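You operate a simulated robot arm through the tools that you are given. There is no shell and no other tool.

You run a simulated robot arm. Do the job below in one go: nothing can be reset, and whatever is moved stays where it is left.

TASK
Shut the clear door, park the arm on its outline and disable it.
Fine: touch no post with the arm; the posts stay.
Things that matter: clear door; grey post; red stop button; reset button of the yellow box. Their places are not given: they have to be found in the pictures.

It is judged by the outcome, as a careful person would: the job done as asked, and still so three seconds after it is handed in. It fails if anything else is knocked over, pushed out of place, dropped, spilled or broken.

THE ROBOT
A 6-joint arm with a two-finger gripper, fixed in place. Base frame: the origin is on the floor under the middle of its stand, x ahead of it, y to its left, z up. Readings come in mm, rad, newtons and seconds.
It reaches about 1417 mm from its shoulder. Its first joint turns from -2.897 to 2.897 rad. Payload 3.43 kg.
The TCP is the grasp point between the finger pads, 20 mm short of the fingertips. In the tool frame z runs along the fingers and y along their closing line. The gripper opens to 190 mm; its body begins 248 mm behind the TCP.
Orientation is told as [roll, pitch, yaw] about the base's x, y, z axes, in that order, counted from this pose: with the fingers straight down and closing along the base's y, the tool's x points along the base's -x, its y along +y and its z along -z.

THE INTERFACE
- The arm moves only by the tool drive_tool. Its argument "steps" is a list of rows, each a list of 3 entries, a list of its own where there are three numbers: the shift along the tool's x, y, z in units of 25 mm (1.0 is 25 mm), then the turn, a rotation vector about the tool's x, y, z in units of 8 degrees (1.0 is 8 degrees), then the closure, from 0 (fully open) to 1 (shut). In form: [[[tx, ty, tz], [rx, ry, rz], gripper], ...]. A call has 1 to 20 rows; each row shifts and turns the commanded pose from where the row before left it, along the tool's axes as they then stand. A call with a number of a shift or a turn outside -1 to 1 is refused whole. Each row takes 0.2 s and may step no farther than 50 mm and 0.15 rad from the row before; otherwise, or with a gripper value out of range, the whole call is refused. A pose out of reach is approached as far as the arm can. The call stops where the force on the tool passes 40 N (or 10 N more than at its start, if that is more) or the arm is blocked; 0.2 s more then pass. The fingers move at their own pace (about 153 mm/s each) and stop on an object; they squeeze with about 42 N. The grip force told is the motor's: it shows also when the fingers shut on nothing. Time passes only in rows, and 0.2 s behind the last, so rows that do not move let the fingers close. It gives the time, the measured TCP pose, the force on the tool (base axes), the opening and the grip force at its end, in the units of the frame above (readings bear some noise), with the torque about the TCP (base axes, N m) and any sound that the robot's microphone picked up.
- Cameras (640 x 400 px; columns grow to the right, rows downward): "scene" is fixed at [219.2, 500.9, 1398.6]; the picture's right is [-0.90, -0.43, 0.00], its down [-0.16, 0.34, -0.93] and it looks along [0.40, -0.84, -0.37] (base axes); focal length 348 px, centre (320, 200). "wrist" rides on the gripper at [70, -8, -288] in the tool frame; the picture's right is [0.12, 0.99, 0.00], its down [-0.96, 0.11, -0.25] and it looks along [-0.25, 0.03, 0.97] (tool axes); focal length 261 px, centre (320, 200).
- snapshot(camera): a new picture of that camera. No time passes.
- slide_trunk(by): moves the trunk up (or, below 0, down) by that many mm; the arm rides with it, the base frame stays. It gives what a move gives, with no picture.
- probe_pixels(camera, pixels): for up to 12 pixels [column, row] of the newest picture of that camera ("zoom" is the newest enlarged one), the place [x, y, z] in the base frame of the surface seen there, good to about 2 mm. No time passes.
- inspect(camera, box): a new picture of the part [left, top, right, bottom] of that camera's present view, enlarged. No time passes.
- hand_in(): hands the job in; it is judged then, once.

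Leave the gripper open and the arm clear of the work at the hand-in unless told otherwise.

The tools are called after "Request:" as a command line: name --argument value ..., lists and objects as JSON in quotes. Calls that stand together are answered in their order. drive_tool: Moves the arm, as the interface text tells. Its arguments: {"type":"object","properties":{"steps":{"type":"array"}},"required":["steps"]} The other tools are called the same way: slide_trunk (by) moves the trunk up or down; snapshot (camera) takes a picture; probe_pixels (camera, pixels) gives the place of the surface under pixels of a picture; inspect (camera, box) takes an enlarged picture of a part of a camera's view; hand_in () hands the job in.

At the start:

```text
clock: 0.0
ee_pos: [503.3, -526.4, 1178.1]
orientation: [0.0, 0.0, 0.003]
contact_force: [0.5, 0.5, -0.6]
wrist_torque: [0.01, 0.03, 0.02]
width: 190.0
grip_force: 0.1
trunk travel left (down, up): [-325.0, 115.0]
```

scene: 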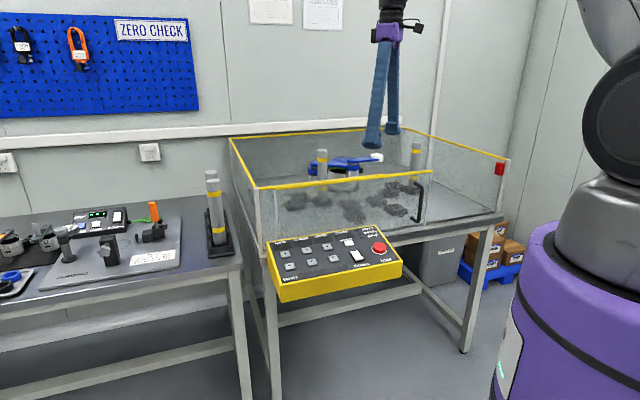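
wrist: 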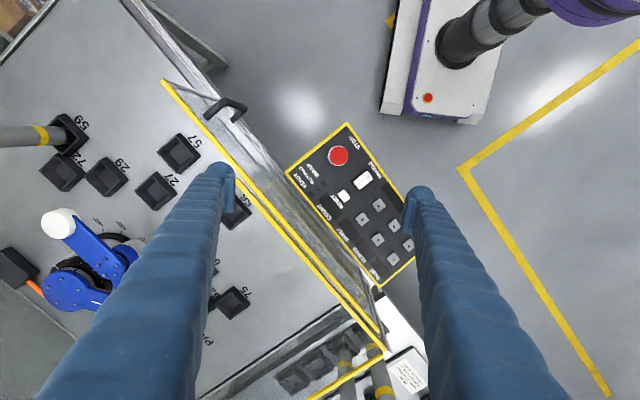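

I see a glass-walled cell with a small blue arm inside, a yellow control box in front and an ajar clear door with a handle near (420,200) in the scene picture. I'll enlarge the important parts first.

Request:
inspect --camera "scene" --box '[255, 215, 415, 315]'

Request:
inspect --camera "scene" --box '[225, 120, 515, 260]'

Request:
inspect --camera "wrist" --box '[270, 110, 430, 300]'

Request:
inspect --camera "wrist" --box '[0, 80, 260, 380]'

```text
4.00 times, centred on (335, 265) of scene
```

zoom: 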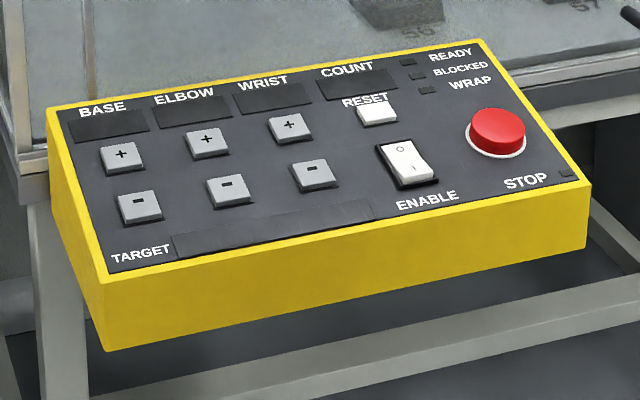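

```text
2.21 times, centred on (370, 190) of scene
```

zoom: 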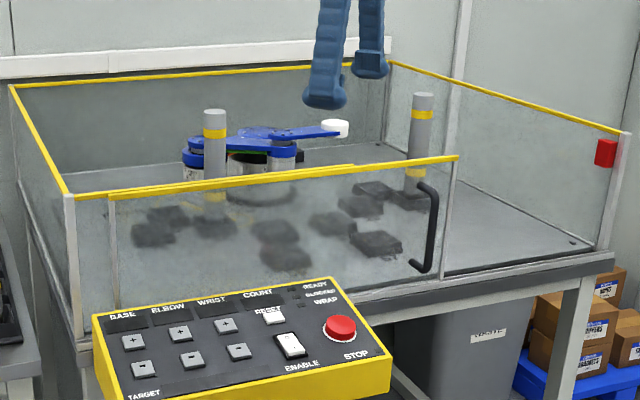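

```text
2.11 times, centred on (350, 205) of wrist
```

zoom: 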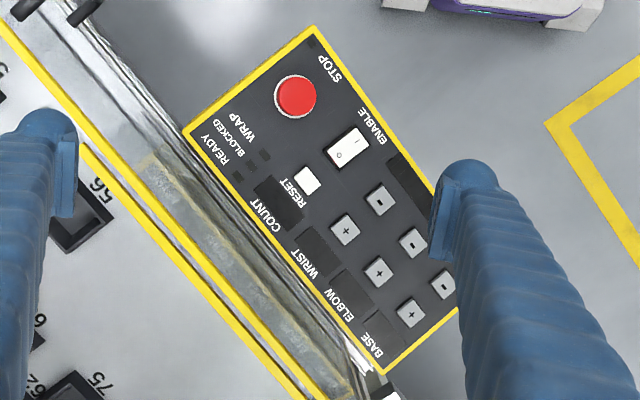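

```text
1.33 times, centred on (130, 230) of wrist
```

zoom: 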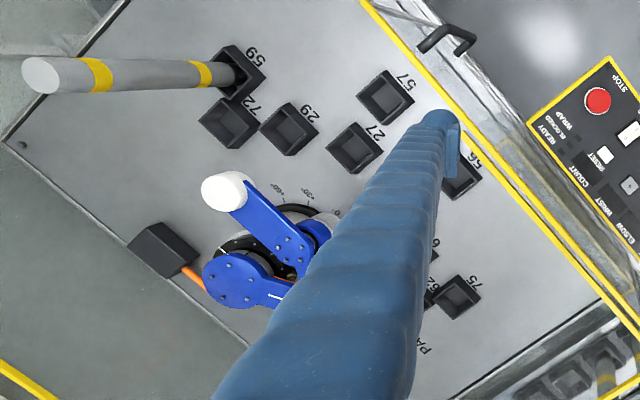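

The door looks like a sliding pane: its handle is near (418,200) and the red latch/switch is at (499,168) on the right corner. I'll probe the key points: door edge, handle, corner, buttons.

Request:
inspect --camera "scene" --box '[370, 140, 520, 240]'

Request:
probe_pixels --camera "scene" --pixels '[[419, 184], [424, 200], [417, 219], [431, 168], [276, 185], [258, 188], [499, 168], [507, 161], [379, 248], [349, 242], [357, 257], [385, 125]]'

Request:
snapshot --camera "wrist"

Request:
probe_pixels --camera "wrist" --pixels '[[338, 155], [363, 180], [343, 196], [378, 205], [395, 225], [407, 245], [361, 218], [377, 239], [393, 258], [210, 112], [240, 110], [165, 83]]'

```text
4.00 times, centred on (445, 190) of scene
```

zoom: 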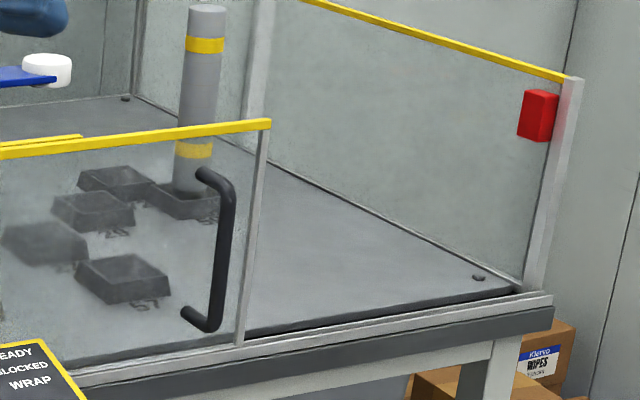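

```text
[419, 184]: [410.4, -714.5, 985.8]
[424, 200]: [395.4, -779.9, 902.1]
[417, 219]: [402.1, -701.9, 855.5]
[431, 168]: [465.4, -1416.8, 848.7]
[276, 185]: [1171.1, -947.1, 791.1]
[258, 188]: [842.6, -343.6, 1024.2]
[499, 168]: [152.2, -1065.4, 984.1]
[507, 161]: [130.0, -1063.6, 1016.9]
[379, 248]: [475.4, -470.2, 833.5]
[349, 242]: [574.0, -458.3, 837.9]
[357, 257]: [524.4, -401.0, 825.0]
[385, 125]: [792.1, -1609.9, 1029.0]
```

```text
taken
```

wrist: 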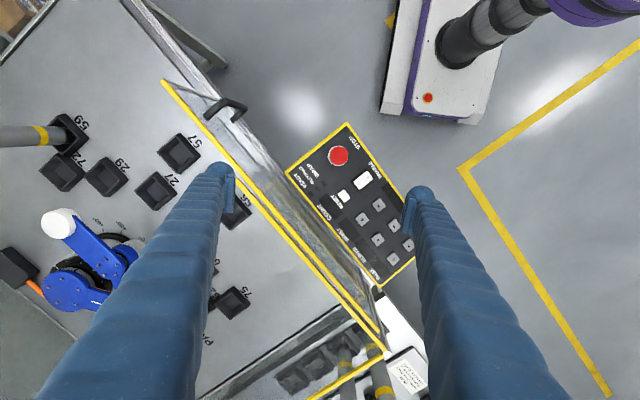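

```text
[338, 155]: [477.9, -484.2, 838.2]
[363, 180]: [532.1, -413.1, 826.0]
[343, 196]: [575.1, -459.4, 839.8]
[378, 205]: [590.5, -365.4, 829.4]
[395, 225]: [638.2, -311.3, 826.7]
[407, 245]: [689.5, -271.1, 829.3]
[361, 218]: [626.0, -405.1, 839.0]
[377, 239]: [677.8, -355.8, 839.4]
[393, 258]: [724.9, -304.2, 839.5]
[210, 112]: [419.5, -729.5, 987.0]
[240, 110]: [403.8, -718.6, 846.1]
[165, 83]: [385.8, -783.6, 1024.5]
```

The pane runs along the 45° line from the left corner (843,-344) to the right corner (130,-1064). Its right end is at about (386,-784), so it has roughly 375 mm to slide towards (-0.71,-0.71). First I'll turn the tool 45° in place so the fingers close along the slide direction, part-close the gripper, and look again.

Request:
drive_tool --steps '[[[0, 0, 0], [0, 0, 0.941], 0.3], [[0, 0, 0], [0, 0, 0.941], 0.5], [[0, 0, 0], [0, 0, 0.941], 0.5], [[0, 0, 0], [0, 0, 0.941], 0.5], [[0, 0, 0], [0, 0, 0.941], 0.5], [[0, 0, 0], [0, 0, 0.941], 0.5]]'

Request:
snapshot --camera "wrist"

Request:
snapshot --camera "scene"

```text
clock: 1.4
ee_pos: [504.4, -527.4, 1178.2]
orientation: [0.002, 0.0, -0.79]
contact_force: [-0.8, -0.7, -0.3]
wrist_torque: [0.03, 0.0, 0.0]
width: 95.1
grip_force: 0.0
trunk travel left (down, up): [-325.0, 115.0]
```

```text
taken
```

wrist: 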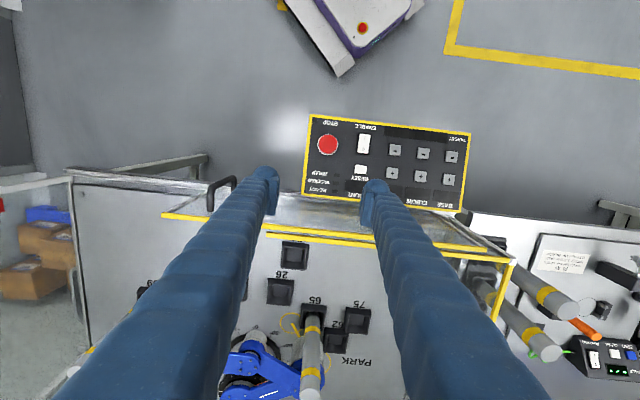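

```text
taken
```

scene: 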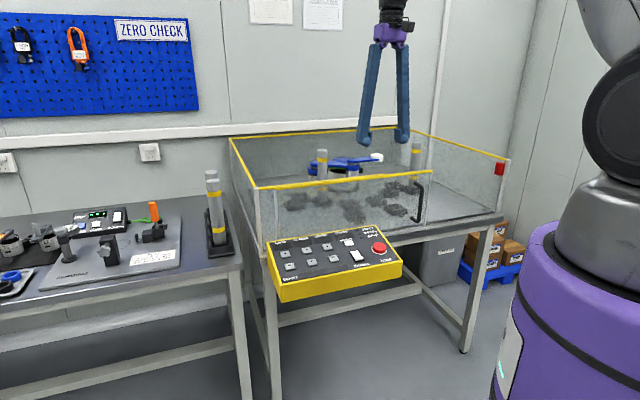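

The handle is at about (222,190) in the wrist view, and PARK is printed near (357,362). I'll zoom in on the handle to get its exact bar position.

Request:
inspect --camera "wrist" --box '[150, 160, 270, 235]'

Request:
probe_pixels --camera "wrist" --pixels '[[234, 180], [222, 184], [210, 188], [210, 208], [165, 216], [365, 363], [328, 145], [233, 178], [211, 184]]'

Request:
inspect --camera "wrist" --box '[200, 230, 440, 400]'

```text
5.33 times, centred on (210, 198) of wrist
```

zoom: 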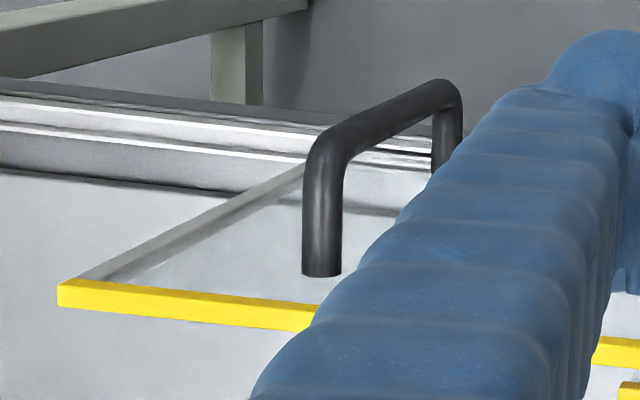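

```text
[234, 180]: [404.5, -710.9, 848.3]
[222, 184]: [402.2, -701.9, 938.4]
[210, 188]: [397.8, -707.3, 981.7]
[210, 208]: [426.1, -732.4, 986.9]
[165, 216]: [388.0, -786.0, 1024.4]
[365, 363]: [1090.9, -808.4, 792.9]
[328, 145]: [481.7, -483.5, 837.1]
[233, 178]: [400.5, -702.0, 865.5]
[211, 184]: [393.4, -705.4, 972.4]
```

```text
2.35 times, centred on (320, 315) of wrist
```

zoom: 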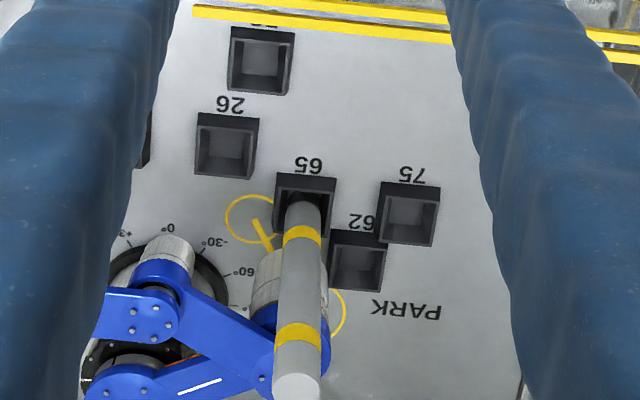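

The handle bar's centre is around (405,-709), spanning z 855–985, with a stand-off of about 40 mm from the glass. I'll move level to above it first (58 mm towards the cell, 198 mm along the slide) and narrow the fingers, then check before going down.

Request:
drive_tool --steps '[[[-0.29, -0.99, 0], [0, 0, 0], 0.6], [[-0.29, -0.99, 0], [0, 0, 0], 0.65], [[-0.29, -0.99, 0], [0, 0, 0], 0.65], [[-0.29, -0.99, 0], [0, 0, 0], 0.65], [[-0.29, -0.99, 0], [0, 0, 0], 0.65], [[-0.29, -0.99, 0], [0, 0, 0], 0.65], [[-0.29, -0.99, 0], [0, 0, 0], 0.65], [[-0.29, -0.99, 0], [0, 0, 0], 0.65], [[0, 0, 0], [0, 0, 0], 0.65]]'

Request:
snapshot --camera "wrist"

```text
clock: 3.4
ee_pos: [403.9, -707.8, 1177.7]
orientation: [-0.001, 0.0, -0.787]
contact_force: [-0.3, -0.2, -1.3]
wrist_torque: [-0.01, 0.02, 0.03]
width: 66.4
grip_force: 0.0
trunk travel left (down, up): [-325.0, 115.0]
```

```text
taken
```

wrist: 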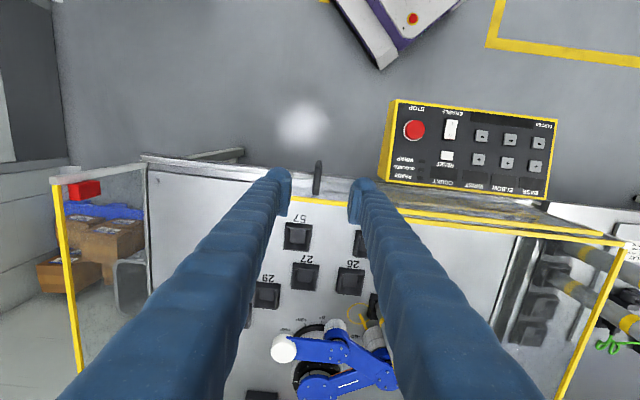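

The handle now appears at (317,178), centred between the fingertips. I'll probe it once more and check fingertip spacing relative to it before going down.

Request:
inspect --camera "wrist" --box '[260, 150, 380, 225]'

Request:
probe_pixels --camera "wrist" --pixels '[[318, 165], [318, 180], [317, 190], [316, 175]]'

```text
5.33 times, centred on (320, 188) of wrist
```

zoom: 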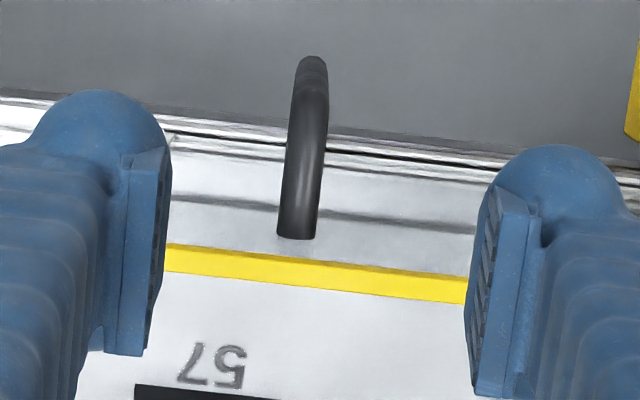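

```text
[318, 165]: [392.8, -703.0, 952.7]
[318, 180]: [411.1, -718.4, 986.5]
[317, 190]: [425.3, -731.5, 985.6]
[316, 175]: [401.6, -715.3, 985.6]
```

The bar is centred at u≈217 (I'm at 215). I'll shift 9 mm outward for more clearance from the glass and go down 250 mm to straddle the bar.

Request:
drive_tool --steps '[[[0.36, 0, 0.5], [0, 0, 0], 0.65], [[0, 0, 1], [0, 0, 0], 0.65], [[0, 0, 1], [0, 0, 0], 0.65], [[0, 0, 1], [0, 0, 0], 0.65], [[0, 0, 1], [0, 0, 0], 0.65], [[0, 0, 1], [0, 0, 0], 0.65], [[0, 0, 1], [0, 0, 0], 0.65], [[0, 0, 1], [0, 0, 0], 0.65], [[0, 0, 1], [0, 0, 0], 0.65], [[0, 0, 1], [0, 0, 0], 0.65], [[0, 0, 0.5], [0, 0, 0], 0.65]]'

Request:
snapshot --camera "wrist"

Request:
inspect --camera "scene" --box '[340, 40, 520, 250]'

```text
clock: 5.8
ee_pos: [397.3, -702.2, 929.3]
orientation: [-0.001, 0.0, -0.787]
contact_force: [0.5, 0.3, -1.1]
wrist_torque: [0.0, 0.0, 0.06]
width: 66.6
grip_force: 0.1
trunk travel left (down, up): [-325.0, 115.0]
```

```text
taken
```

wrist: 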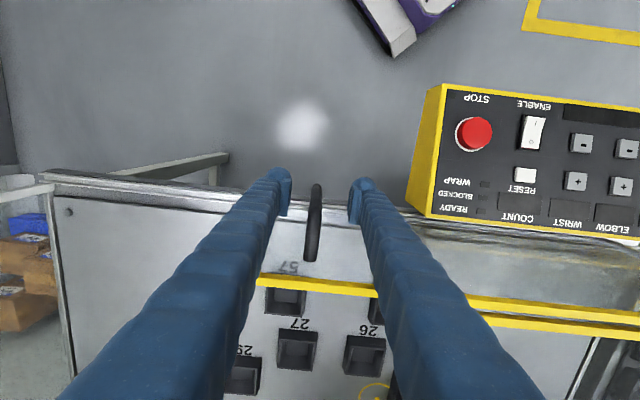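

```text
1.90 times, centred on (430, 145) of scene
```

zoom: 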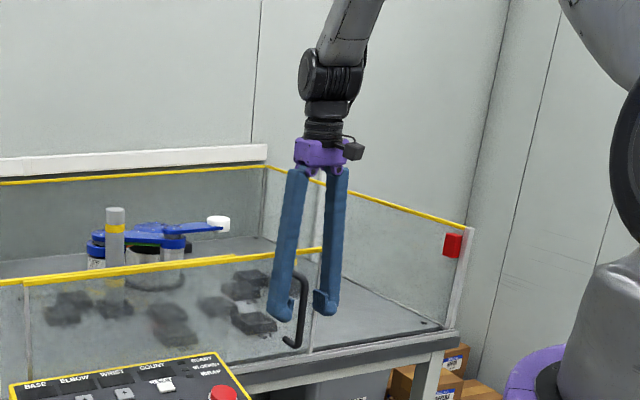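

The fingers straddle the bar (bar at (314,225), fingertips at (280,190) and (362,195)) without contact. Now I'll push along the slide (tool −y), 290 mm in the first stretch.

Request:
drive_tool --steps '[[[0, -0.6, 0], [0, 0, 0], 0.65], [[0, -0.6, 0], [0, 0, 0], 0.65], [[0, -0.8, 0], [0, 0, 0], 0.65], [[0, -0.8, 0], [0, 0, 0], 0.65], [[0, -0.8, 0], [0, 0, 0], 0.65], [[0, -0.8, 0], [0, 0, 0], 0.65], [[0, -0.8, 0], [0, 0, 0], 0.65], [[0, -0.8, 0], [0, 0, 0], 0.65], [[0, -0.8, 0], [0, 0, 0], 0.65], [[0, -0.8, 0], [0, 0, 0], 0.65], [[0, -0.8, 0], [0, 0, 0], 0.65], [[0, -0.8, 0], [0, 0, 0], 0.65], [[0, -0.8, 0], [0, 0, 0], 0.65], [[0, -0.8, 0], [0, 0, 0], 0.65]]'

Request:
snapshot --camera "scene"

Request:
snapshot --camera "wrist"

```text
clock: 8.8
ee_pos: [205.9, -890.4, 927.4]
orientation: [0.0, 0.001, -0.787]
contact_force: [0.1, -0.1, 0.2]
wrist_torque: [0.02, -0.01, 0.02]
width: 66.6
grip_force: 0.1
trunk travel left (down, up): [-325.0, 115.0]
```

```text
taken
```

scene: 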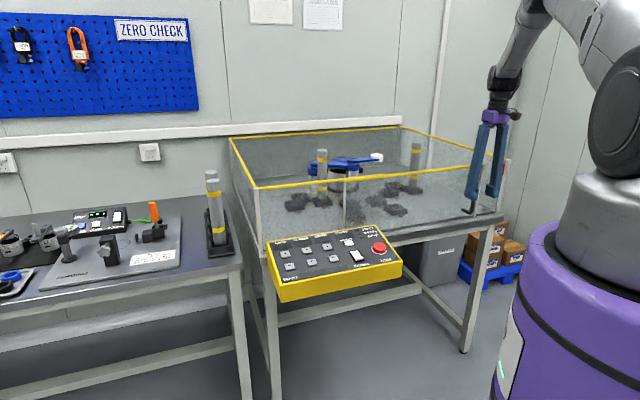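

```text
taken
```

wrist: 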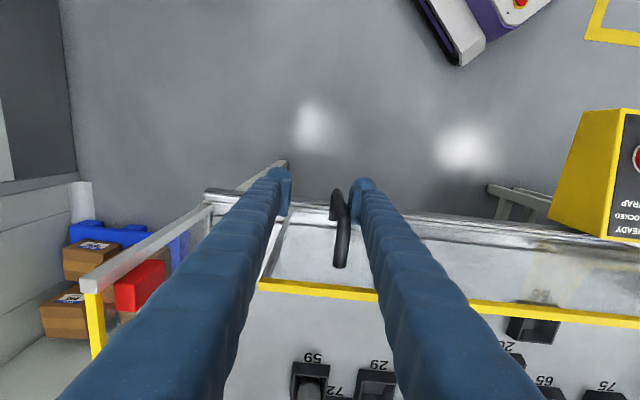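

The door slid freely (handle now at (341,225), no notable force). The corner post is about 90–100 mm on. I'll continue more slowly until it stops.

Request:
drive_tool --steps '[[[0, -0.6, 0], [0, 0, 0], 0.65], [[0, -0.6, 0], [0, 0, 0], 0.65], [[0, -0.5, 0], [0, 0, 0], 0.65], [[0, -0.4, 0], [0, 0, 0], 0.65], [[0, -0.4, 0], [0, 0, 0], 0.65], [[0, -0.3, 0], [0, 0, 0], 0.65], [[0, -0.3, 0], [0, 0, 0], 0.65], [[0, -0.2, 0], [0, 0, 0], 0.65]]'

Request:
snapshot --camera "wrist"

Request:
inspect --camera "scene" --box '[400, 110, 540, 230]'

```text
clock: 10.6
ee_pos: [146.8, -949.3, 928.2]
orientation: [0.002, 0.003, -0.787]
contact_force: [0.8, 0.7, 0.1]
wrist_torque: [-0.01, 0.05, 0.01]
width: 67.0
grip_force: 0.6
trunk travel left (down, up): [-325.0, 115.0]
```

```text
taken
```

wrist: 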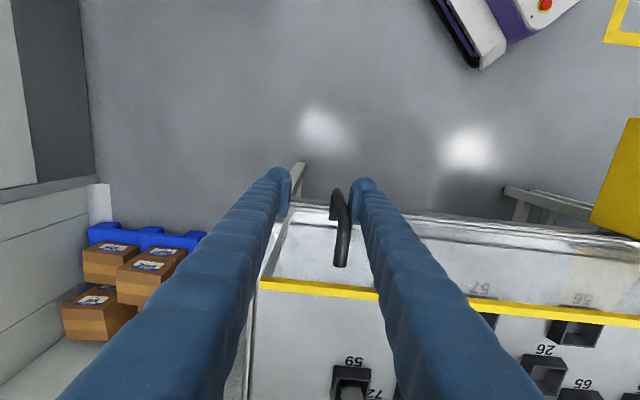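

```text
3.33 times, centred on (470, 170) of scene
```

zoom: 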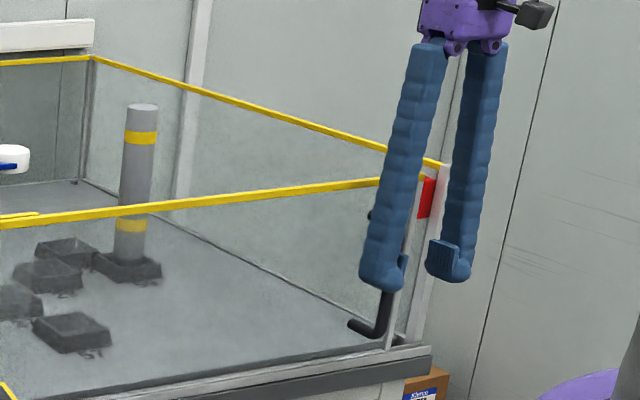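

A door gap of about 40–50 mm remains to the corner post. I'll continue pushing gently until the stop is felt.

Request:
drive_tool --steps '[[[0, -0.3, 0], [0, 0, 0], 0.65], [[0, -0.3, 0], [0, 0, 0], 0.65], [[0, -0.3, 0], [0, 0, 0], 0.65], [[0, -0.2, 0], [0, 0, 0], 0.65], [[0, -0.2, 0], [0, 0, 0], 0.65], [[0, -0.2, 0], [0, 0, 0], 0.65], [[0, -0.2, 0], [0, 0, 0], 0.65], [[0, -0.2, 0], [0, 0, 0], 0.65], [[0, -0.2, 0], [0, 0, 0], 0.65]]'

Request:
snapshot --camera "wrist"

Request:
inspect --camera "scene" --box '[400, 110, 540, 230]'

```text
clock: 12.6
ee_pos: [108.9, -985.8, 928.3]
orientation: [-0.001, 0.0, -0.787]
contact_force: [-0.3, 0.4, 0.2]
wrist_torque: [0.05, -0.03, 0.01]
width: 66.5
grip_force: 0.0
trunk travel left (down, up): [-325.0, 115.0]
```

```text
taken
```

wrist: 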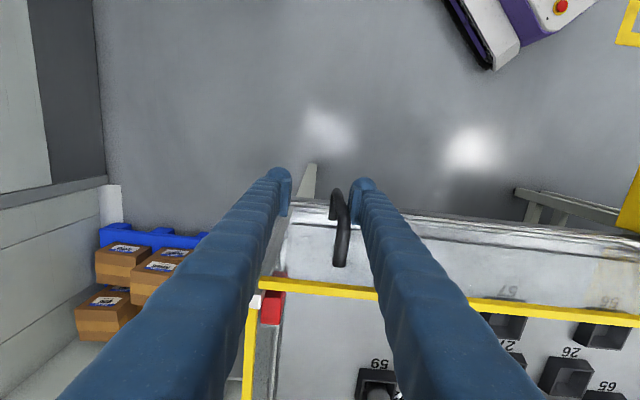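

```text
3.33 times, centred on (470, 170) of scene
```

zoom: 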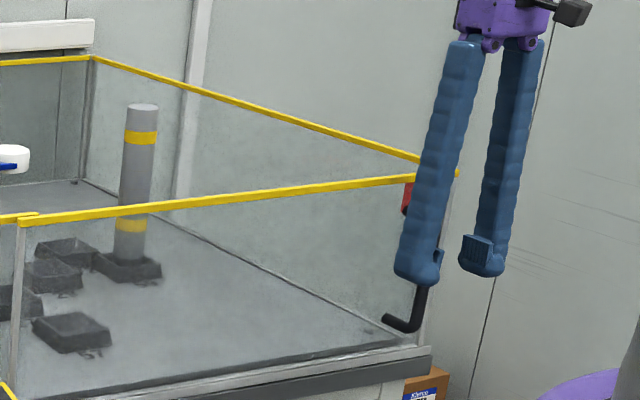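

Door end now about u≈659, level with the corner post (u≈660). I'll nudge with small steps until I feel the stop.

Request:
drive_tool --steps '[[[0, -0.15, 0], [0, 0, 0], 0.65], [[0, -0.15, 0], [0, 0, 0], 0.65], [[0, -0.15, 0], [0, 0, 0], 0.65], [[0, -0.15, 0], [0, 0, 0], 0.65], [[0, -0.15, 0], [0, 0, 0], 0.65], [[0, -0.15, 0], [0, 0, 0], 0.65]]'

Request:
inspect --camera "scene" --box '[400, 110, 540, 230]'

Request:
inspect --camera "wrist" --box '[200, 150, 400, 330]'

```text
clock: 14.0
ee_pos: [97.2, -998.7, 927.8]
orientation: [0.002, 0.001, -0.785]
contact_force: [19.3, 30.0, -4.8]
wrist_torque: [-1.03, 0.56, 0.55]
width: 84.2
grip_force: 16.2
trunk travel left (down, up): [-325.0, 115.0]
```

```text
3.33 times, centred on (470, 170) of scene
```

zoom: 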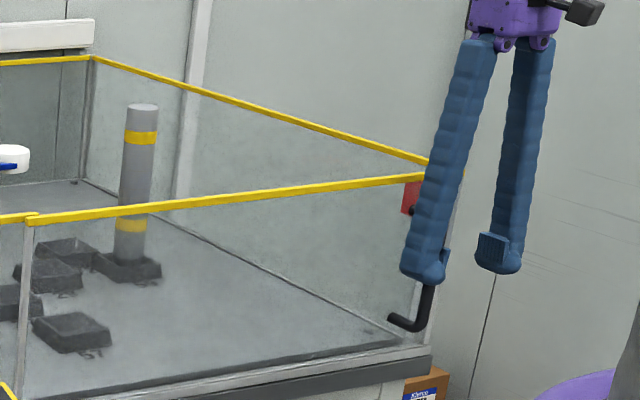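

```text
2.22 times, centred on (300, 240) of wrist
```

zoom: 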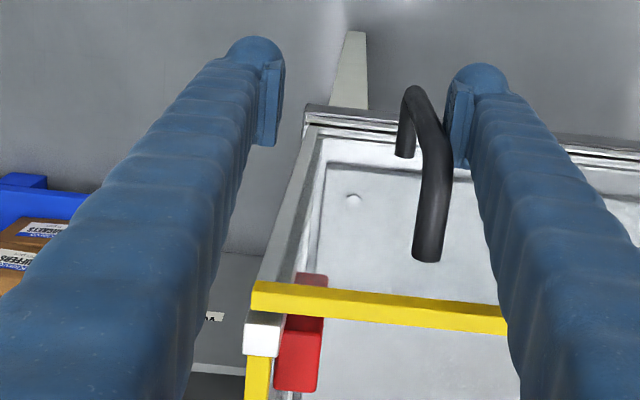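

A 36 N reaction with no further motion: the door is against its stop and flush with the corner. I'll back off so the bar is centred between the fingers, then lift straight up.

Request:
drive_tool --steps '[[[0, 0.5, 0], [0, 0, 0], 0.6], [[0, 0.5, 0], [0, 0, 0], 0.6], [[0, 0, 0], [0, 0, 0], 0.6]]'

Request:
inspect --camera "wrist" --box '[200, 150, 400, 330]'

```text
clock: 14.8
ee_pos: [110.4, -984.8, 928.7]
orientation: [-0.003, 0.0, -0.787]
contact_force: [-0.6, -0.8, -0.2]
wrist_torque: [-0.01, 0.01, -0.01]
width: 75.8
grip_force: 0.1
trunk travel left (down, up): [-325.0, 115.0]
```

```text
2.22 times, centred on (300, 240) of wrist
```

zoom: 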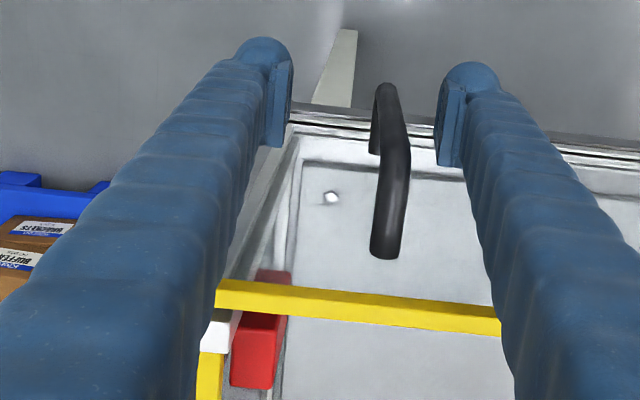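

The bar is clear of both fingers. Lifting 250 mm straight up.

Request:
drive_tool --steps '[[[0, 0, -1], [0, 0, 0], 0.6], [[0, 0, -1], [0, 0, 0], 0.6], [[0, 0, -1], [0, 0, 0], 0.6], [[0, 0, -1], [0, 0, 0], 0.6], [[0, 0, -1], [0, 0, 0], 0.6], [[0, 0, -1], [0, 0, 0], 0.6], [[0, 0, -1], [0, 0, 0], 0.6], [[0, 0, -1], [0, 0, 0], 0.6], [[0, 0, -1], [0, 0, 0], 0.6], [[0, 0, -1], [0, 0, 0], 0.6], [[0, 0, -1], [0, 0, 0], 0.6], [[0, 0, -1], [0, 0, 0], 0.6]]'

Request:
snapshot --camera "scene"

Request:
snapshot --camera "wrist"

```text
clock: 17.4
ee_pos: [110.7, -958.9, 1218.0]
orientation: [0.002, 0.003, -0.787]
contact_force: [-1.2, -1.5, -2.2]
wrist_torque: [0.34, 0.01, 0.03]
width: 76.1
grip_force: 0.1
out of reach, approached as far as the arm can: row 8, 9, 10, 11, 12
trunk travel left (down, up): [-325.0, 115.0]
```

```text
taken
```

scene: 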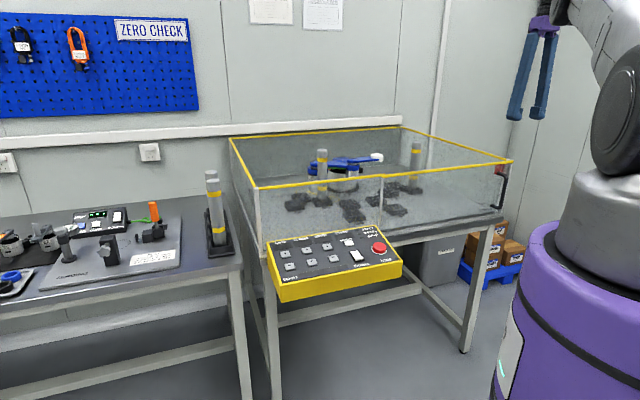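

```text
taken
```

wrist: 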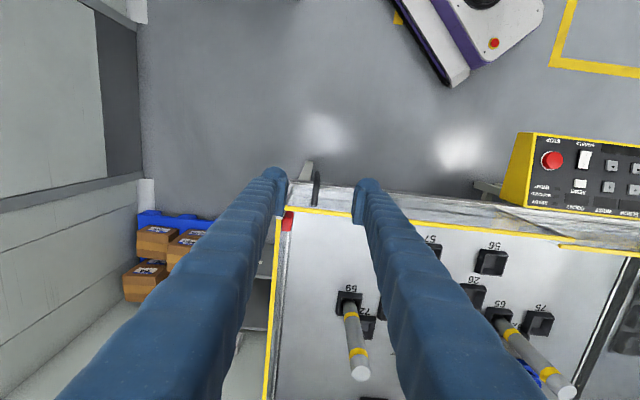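

The door is closed, with its end bar at the corner. I'll travel back along the front toward the box (tool +y), staying above the walls.

Request:
drive_tool --steps '[[[0.1, 1, 0.1], [0, 0, 0], 0.6], [[0.1, 1, 0.1], [0, 0, 0], 0.6], [[0.1, 1, 0.1], [0, 0, 0], 0.6], [[0.1, 1, 0.1], [0, 0, 0], 0.6], [[0.1, 1, 0.1], [0, 0, 0], 0.6], [[0.1, 1, 0], [0, 0, 0], 0.3], [[0.1, 1, 0], [0, 0, 0], 0], [[0.1, 1, 0], [0, 0, 0], 0], [[0.1, 1, 0], [0, 0, 0], 0], [[0.1, 1, 0], [0, 0, 0], 0], [[0.1, 1, 0], [0, 0, 0], 0], [[0.1, 1, 0], [0, 0, 0], 0], [[0.1, 1, 0], [0, 0, 0], 0], [[0.1, 1, 0], [0, 0, 0], 0], [[0.1, 1, 0], [0, 0, 0], 0], [[0.1, 1, 0], [0, 0, 0], 0], [[0.1, 1, 0], [0, 0, 0], 0], [[0.1, 1, 0], [0, 0, 0], 0], [[0.1, 1, 0], [0, 0, 0], 0], [[0.1, 1, 0], [0, 0, 0], 0]]'

Request:
snapshot --camera "wrist"

Request:
snapshot --camera "scene"

```text
clock: 21.6
ee_pos: [430.3, -568.2, 1210.4]
orientation: [0.0, -0.001, -0.788]
contact_force: [0.1, -0.3, -0.6]
wrist_torque: [-0.05, 0.06, 0.01]
width: 190.2
grip_force: 0.1
trunk travel left (down, up): [-325.0, 115.0]
```

```text
taken
```

wrist: 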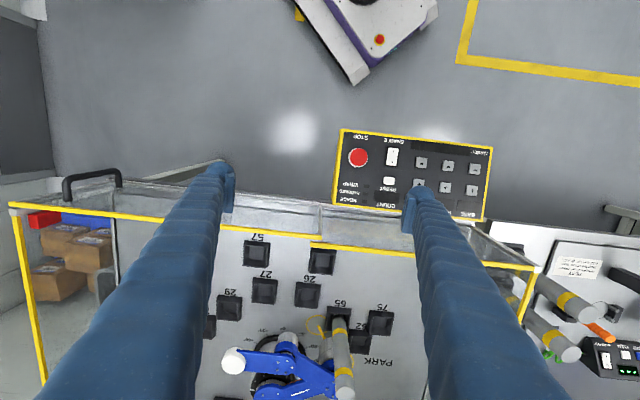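

```text
taken
```

scene: 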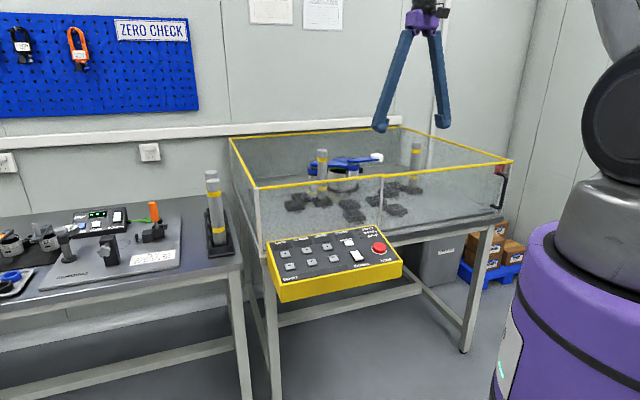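

The door is shut in both views. Now I study the cell floor: small arm, posts, angle marks and park outline.

Request:
inspect --camera "wrist" --box '[210, 300, 400, 400]'

Request:
inspect --camera "wrist" --box '[330, 120, 500, 225]'

Request:
probe_pixels --camera "wrist" --pixels '[[235, 361], [288, 345], [344, 392], [300, 385], [375, 362], [316, 325], [265, 390], [232, 305], [381, 325], [306, 293]]'

```text
3.37 times, centred on (305, 350) of wrist
```

zoom: 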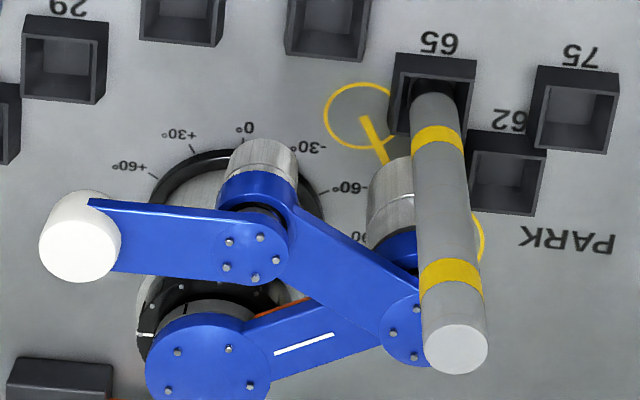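

```text
3.76 times, centred on (415, 172) of wrist
```

zoom: 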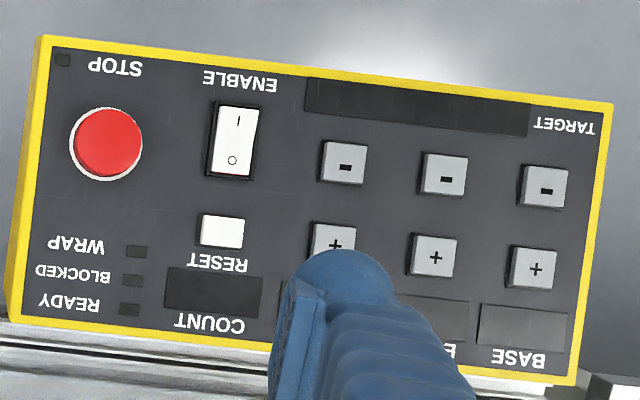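

```text
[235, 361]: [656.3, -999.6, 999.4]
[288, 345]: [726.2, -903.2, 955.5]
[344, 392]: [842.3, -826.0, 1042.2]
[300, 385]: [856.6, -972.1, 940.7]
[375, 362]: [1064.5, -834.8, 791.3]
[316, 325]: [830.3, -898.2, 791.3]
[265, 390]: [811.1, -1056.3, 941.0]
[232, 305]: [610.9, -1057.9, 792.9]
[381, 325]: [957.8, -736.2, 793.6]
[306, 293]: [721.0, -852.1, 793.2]
```

I can see the blue arm's three links, posts standing in sockets 65 and 59, and yellow outline pieces by PARK. For a proper top view I'll move the open gripper over the cell at z≈1210 (post tops are at 1042, so well clear).

Request:
drive_tool --steps '[[[-1, 0, 0], [0, 0, 0], 0], [[-1, 0, 0], [0, 0, 0], 0], [[-1, 0, 0], [0, 0, 0], 0], [[-1, 0, 0], [0, 0, 0], 0], [[-1, 0, 0], [0, 0, 0], 0], [[-1, 0, 0], [0, 0, 0], 0], [[-1, 0, 0], [0, 0, 0], 0], [[-1, 0, 0], [0, 0, 0], 0], [[-1, 0, 0], [0, 0, 0], 0], [[-1, 0, 0], [0, 0, 0], 0], [[-1, 0, 0], [0, 0, 0], 0], [[-1, 0, 0], [0, 0, 0], 0]]'

Request:
snapshot --camera "wrist"

Request:
inspect --camera "wrist" --box '[160, 160, 480, 360]'

```text
clock: 24.2
ee_pos: [623.8, -762.1, 1204.9]
orientation: [0.0, -0.002, -0.788]
contact_force: [-0.3, 0.7, 1.5]
wrist_torque: [-0.02, -0.08, 0.02]
width: 190.1
grip_force: 0.2
out of reach, approached as far as the arm can: row 12
trunk travel left (down, up): [-325.0, 115.0]
```

```text
taken
```

wrist: 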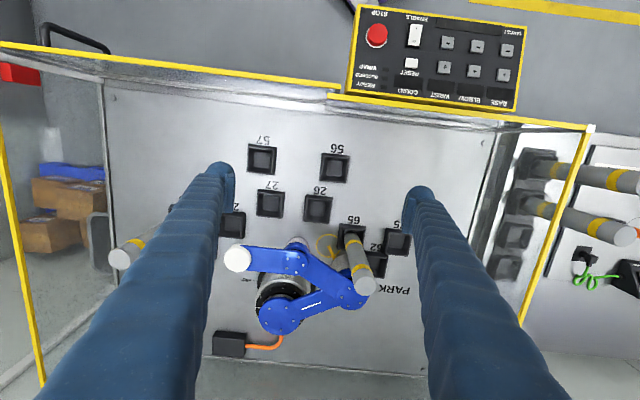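

```text
2.00 times, centred on (320, 260) of wrist
```

zoom: 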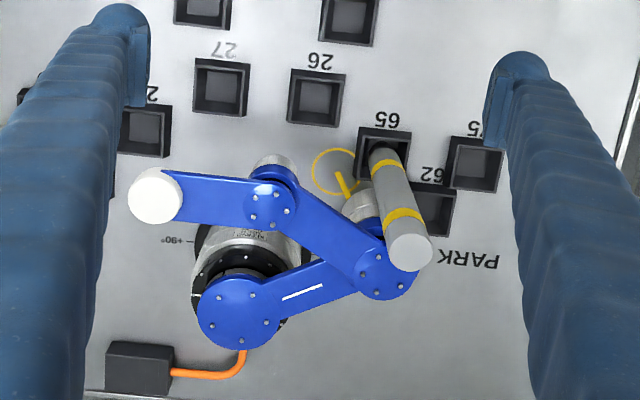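

Now I can see the whole blue arm: base joint near zoom (240,312), elbow (386,272), wrist joint (270,205), white tip (155,195). I'll probe these and the outline marks.

Request:
probe_pixels --camera "zoom" --pixels '[[239, 312], [386, 272], [271, 205], [155, 196], [345, 172], [317, 172], [344, 150], [345, 190], [408, 252], [385, 165], [470, 260], [252, 250]]'

Request:
probe_pixels --camera "wrist" --pixels '[[352, 228], [122, 258], [135, 245], [262, 160], [335, 168], [270, 204], [318, 209], [233, 224], [397, 240], [378, 263], [262, 300], [352, 243]]'

Request:
inspect --camera "wrist" --box '[240, 210, 410, 320]'

```text
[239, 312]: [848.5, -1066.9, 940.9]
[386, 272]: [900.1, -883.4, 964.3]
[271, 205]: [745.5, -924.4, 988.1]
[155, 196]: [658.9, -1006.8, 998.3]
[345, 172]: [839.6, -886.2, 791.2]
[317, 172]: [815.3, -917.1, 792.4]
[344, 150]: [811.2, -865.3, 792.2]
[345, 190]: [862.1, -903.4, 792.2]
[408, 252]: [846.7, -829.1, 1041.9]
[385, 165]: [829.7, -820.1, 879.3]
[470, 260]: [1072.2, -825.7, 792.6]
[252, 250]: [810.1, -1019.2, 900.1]
```

```text
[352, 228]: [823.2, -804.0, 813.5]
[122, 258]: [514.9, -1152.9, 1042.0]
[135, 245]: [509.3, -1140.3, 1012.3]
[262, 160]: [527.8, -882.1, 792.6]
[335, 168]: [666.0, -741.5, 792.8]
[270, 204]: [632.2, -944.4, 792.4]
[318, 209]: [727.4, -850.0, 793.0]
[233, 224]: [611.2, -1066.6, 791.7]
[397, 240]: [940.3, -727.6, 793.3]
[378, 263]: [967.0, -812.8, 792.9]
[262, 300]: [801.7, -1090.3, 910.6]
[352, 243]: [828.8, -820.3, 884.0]
```

```text
3.64 times, centred on (325, 265) of wrist
```

zoom: 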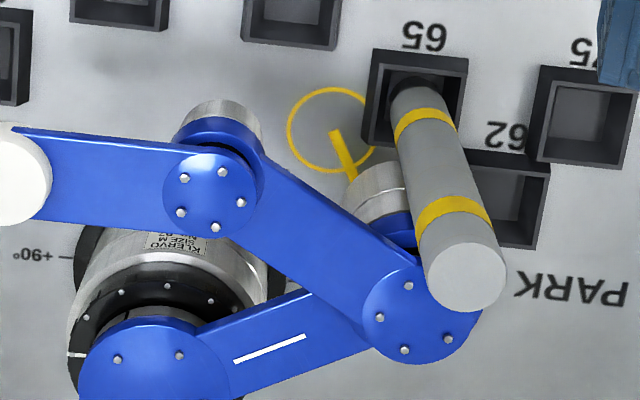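

I'll probe the yellow outline more exactly in the latest zoom, and look at the same area in the scene camera.

Request:
probe_pixels --camera "zoom" --pixels '[[335, 132], [344, 155], [353, 176], [288, 130], [333, 89], [333, 172], [374, 150], [355, 95], [218, 172], [203, 340], [420, 310], [52, 257]]'

Request:
inspect --camera "scene" --box '[280, 130, 440, 230]'

```text
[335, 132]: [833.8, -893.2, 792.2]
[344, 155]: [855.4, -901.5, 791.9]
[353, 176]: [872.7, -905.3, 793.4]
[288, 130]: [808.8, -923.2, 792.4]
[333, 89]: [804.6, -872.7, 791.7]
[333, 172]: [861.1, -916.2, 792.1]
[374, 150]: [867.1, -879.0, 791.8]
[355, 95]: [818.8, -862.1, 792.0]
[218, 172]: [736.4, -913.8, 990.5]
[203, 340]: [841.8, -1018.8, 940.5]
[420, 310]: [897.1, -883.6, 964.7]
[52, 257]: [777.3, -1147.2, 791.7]
```

```text
4.00 times, centred on (360, 180) of scene
```

zoom: 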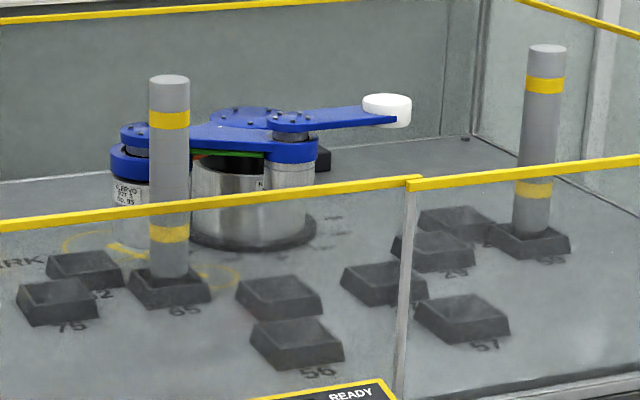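

Request:
probe_pixels --camera "zoom" --pixels '[[64, 245], [72, 237], [90, 232], [108, 232], [125, 240], [150, 240], [213, 265], [239, 275], [205, 288], [130, 256], [300, 180], [222, 248]]'

Request:
inspect --camera "scene" --box '[285, 160, 365, 215]'

```text
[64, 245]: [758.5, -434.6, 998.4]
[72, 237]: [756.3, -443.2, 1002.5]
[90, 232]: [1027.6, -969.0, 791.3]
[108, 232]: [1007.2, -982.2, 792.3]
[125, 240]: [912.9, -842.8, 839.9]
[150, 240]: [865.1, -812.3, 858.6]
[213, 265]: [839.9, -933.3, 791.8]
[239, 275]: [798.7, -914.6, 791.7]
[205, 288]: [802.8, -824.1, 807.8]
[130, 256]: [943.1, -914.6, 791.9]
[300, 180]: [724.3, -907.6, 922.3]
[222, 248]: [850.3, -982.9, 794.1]
```

```text
7.27 times, centred on (325, 188) of scene
```

zoom: 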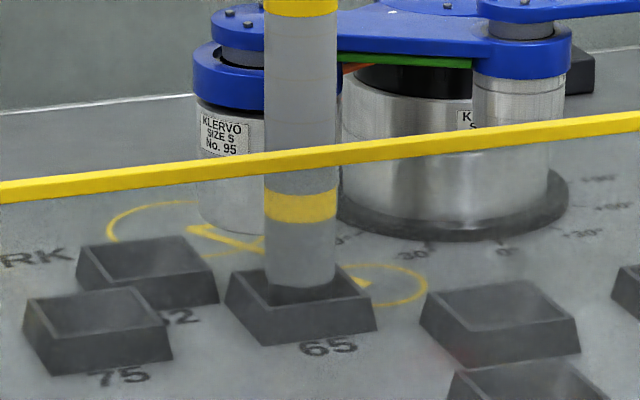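

Outline understood so far: one yellow circle at about (834,-893) near socket 65, one larger circle under the elbow near PARK, joined by a line – the parked elbow/wrist positions. Now I return to above the yellow box with fingers closing, to study its panel and my fingertips.

Request:
drive_tool --steps '[[[1, 0, 0], [0, 0, 0], 0], [[1, 0, 0], [0, 0, 0], 0], [[1, 0, 0], [0, 0, 0], 0], [[1, 0.7, 0], [0, 0, 0], 0.5], [[1, 0.7, 0], [0, 0, 0], 1], [[1, 0.7, 0], [0, 0, 0], 1], [[1, 0.7, 0], [0, 0, 0], 1], [[1, 0.7, 0], [0, 0, 0], 1], [[1, 0.7, 0], [0, 0, 0], 1], [[1, 0.7, 0], [0, 0, 0], 1], [[1, 0.7, 0], [0, 0, 0], 1], [[0, 0.7, 0], [0, 0, 0], 1], [[0, 0.7, 0], [0, 0, 0], 1]]'

Request:
snapshot --camera "wrist"

Request:
inspect --camera "scene" --box '[330, 220, 410, 290]'

Request:
inspect --camera "scene" --box '[260, 60, 440, 300]'

```text
clock: 27.0
ee_pos: [669.6, -701.7, 1246.7]
orientation: [0.0, 0.005, -0.787]
contact_force: [0.2, 1.1, 0.2]
wrist_torque: [-0.05, -0.01, 0.0]
width: 0.3
grip_force: 34.6
out of reach, approached as far as the arm can: row 1, 2, 3, 4, 5, 6, 7, 8, 9, 10, 11
trunk travel left (down, up): [-325.0, 115.0]
```

```text
taken
```

wrist: 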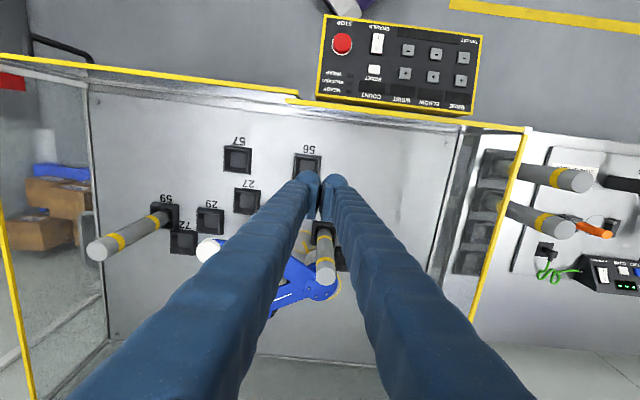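

```text
5.71 times, centred on (370, 255) of scene
```

zoom: 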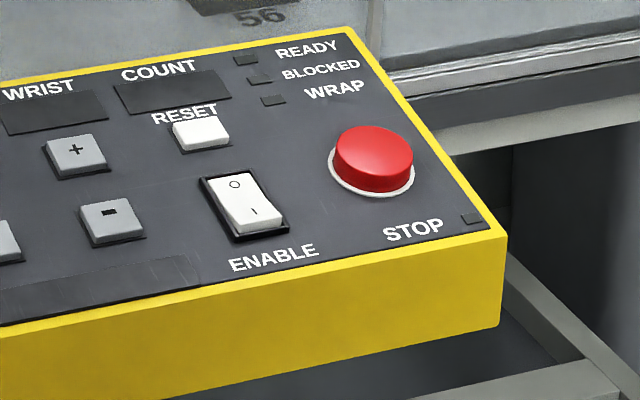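

```text
1.67 times, centred on (350, 180) of scene
```

zoom: 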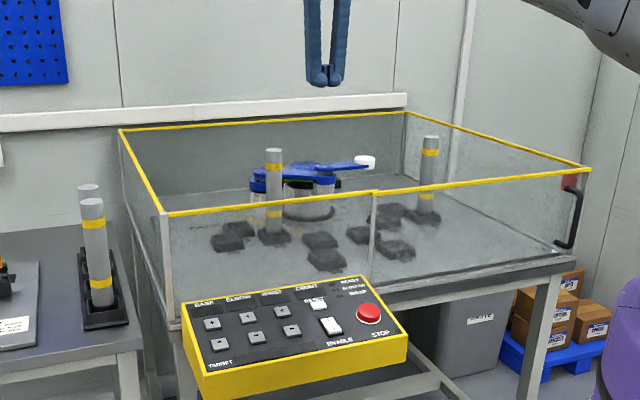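

The arm didn't come back as commanded (it reports n≈-970, z 1247, rows "out of reach"). I'll look at the arm's configuration before moving again.

Request:
snapshot --camera "scene"

Request:
drive_tool --steps '[[[0.5, 0, 0], [0, 0, 0], 1], [[0.5, 0, 0], [0, 0, 0], 1]]'

```text
taken
```

scene: 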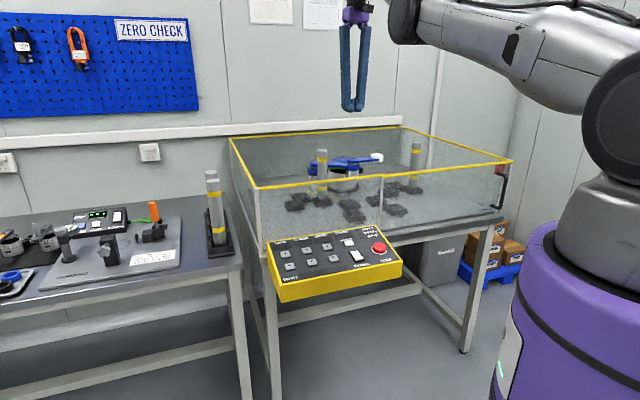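

```text
clock: 27.6
ee_pos: [669.7, -701.4, 1247.2]
orientation: [0.0, 0.005, -0.79]
contact_force: [0.6, 0.3, -0.7]
wrist_torque: [-0.03, 0.01, -0.02]
width: 0.0
grip_force: 34.2
out of reach, approached as far as the arm can: row 1, 2
trunk travel left (down, up): [-325.0, 115.0]
```

The arm is stretched nearly straight, so it seems stuck near a straight-elbow limit. I'll try small downward steps (posts' tops at 1042 are far from here) to see whether it frees.

Request:
drive_tool --steps '[[[0.3, 0, 0.5], [0, 0, 0], 1], [[0.3, 0, 0.5], [0, 0, 0], 1]]'

```text
clock: 28.2
ee_pos: [672.5, -704.9, 1233.7]
orientation: [-0.001, 0.006, -0.787]
contact_force: [0.8, 0.2, 0.5]
wrist_torque: [-0.03, 0.03, 0.0]
width: 0.1
grip_force: 34.3
out of reach, approached as far as the arm can: row 1, 2
trunk travel left (down, up): [-325.0, 115.0]
```

The arm is stuck at the straight-elbow limit: inward moves alone don't bend it. A wrist pitch about the tool's y should make the elbow bend, so I'll try a small pitch that brings the wrist inward.

Request:
drive_tool --steps '[[[0, 0, 0], [0, -0.5, 0], 1], [[0.3, 0, 0], [0, -0.5, 0], 1]]'

```text
clock: 28.8
ee_pos: [672.7, -705.3, 1234.0]
orientation: [0.0, 0.004, -0.787]
contact_force: [0.0, 0.0, -1.0]
wrist_torque: [-0.01, 0.03, 0.03]
width: 0.3
grip_force: 34.6
out of reach, approached as far as the arm can: row 1, 2
trunk travel left (down, up): [-325.0, 115.0]
```

No change. I'll try the opposite pitch, with an inward shift so the wrist itself needn't go outward.

Request:
drive_tool --steps '[[[1, 0, 0], [0, 0.5, 0], 1], [[1, 0, 0], [0, 0.5, 0], 1]]'

```text
clock: 29.4
ee_pos: [630.6, -661.8, 1236.7]
orientation: [0.0, 0.16, -0.787]
contact_force: [-0.5, -0.6, -0.4]
wrist_torque: [-0.01, 0.07, 0.03]
width: 0.0
grip_force: 33.6
out of reach, approached as far as the arm can: row 2
trunk travel left (down, up): [-325.0, 115.0]
```

That worked: the tool moved inward about 60 mm with a 9° pitch. Now continue inward along tool x.

Request:
drive_tool --steps '[[[1, 0, 0.16], [0, 0, 0], 1], [[1, 0, 0.16], [0, 0, 0], 1]]'

```text
clock: 30.0
ee_pos: [626.9, -662.0, 1240.0]
orientation: [0.001, 0.154, -0.787]
contact_force: [0.0, -0.2, -0.4]
wrist_torque: [0.02, -0.06, 0.01]
width: 0.0
grip_force: 34.1
out of reach, approached as far as the arm can: row 1, 2
trunk travel left (down, up): [-325.0, 115.0]
```

Still only sliding along the reach boundary. I'll keep pitching a little while moving inward faster than the pitch needs, so the wrist comes inward and the elbow can bend.

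Request:
drive_tool --steps '[[[1, 0, 0], [0, 0.4, 0], 1], [[1, 0, 0], [0, 0.4, 0], 1], [[1, 0, 0], [0, 0.4, 0], 1]]'

```text
clock: 30.8
ee_pos: [586.3, -621.1, 1243.9]
orientation: [0.0, 0.315, -0.789]
contact_force: [0.6, 0.1, -0.9]
wrist_torque: [0.22, 0.21, 0.01]
width: 0.2
grip_force: 34.1
out of reach, approached as far as the arm can: row 1, 2
trunk travel left (down, up): [-325.0, 115.0]
```

Row 3 went through, so the elbow is now bending. Continue inward with a bit less pitch.

Request:
drive_tool --steps '[[[0.8, 0, 0.2], [0, 0.2, 0], 1], [[0.8, 0, 0.2], [0, 0.1, 0], 1], [[0.8, 0, 0.2], [0, 0, 0], 1]]'

```text
clock: 31.6
ee_pos: [540.5, -574.7, 1253.5]
orientation: [0.001, 0.353, -0.788]
contact_force: [0.8, 1.0, -0.5]
wrist_torque: [-0.01, -0.04, -0.02]
width: 0.0
grip_force: 34.4
trunk travel left (down, up): [-325.0, 115.0]
```

Free now, no out-of-reach flags. I'll level the tool (undo 20° pitch) while moving further inward.

Request:
drive_tool --steps '[[[0.7, 0, 0.2], [0, -0.5, 0], 1], [[0.7, 0, 0.2], [0, -0.5, 0], 1], [[0.7, 0, 0.1], [0, -0.5, 0], 1], [[0.7, 0, 0.1], [0, -0.5, 0], 1], [[0.7, 0, 0], [0, -0.53, 0], 1]]'

Request:
snapshot --camera "wrist"

```text
clock: 32.8
ee_pos: [477.0, -511.4, 1258.0]
orientation: [0.001, -0.001, -0.785]
contact_force: [-0.4, -0.3, -0.9]
wrist_torque: [0.0, -0.12, -0.02]
width: 0.3
grip_force: 34.5
trunk travel left (down, up): [-325.0, 115.0]
```

```text
taken
```

wrist: 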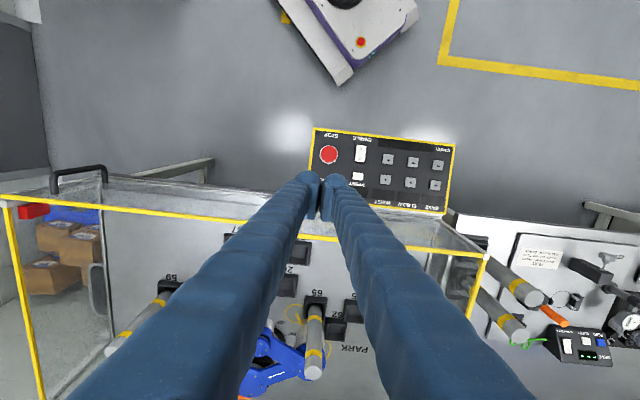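

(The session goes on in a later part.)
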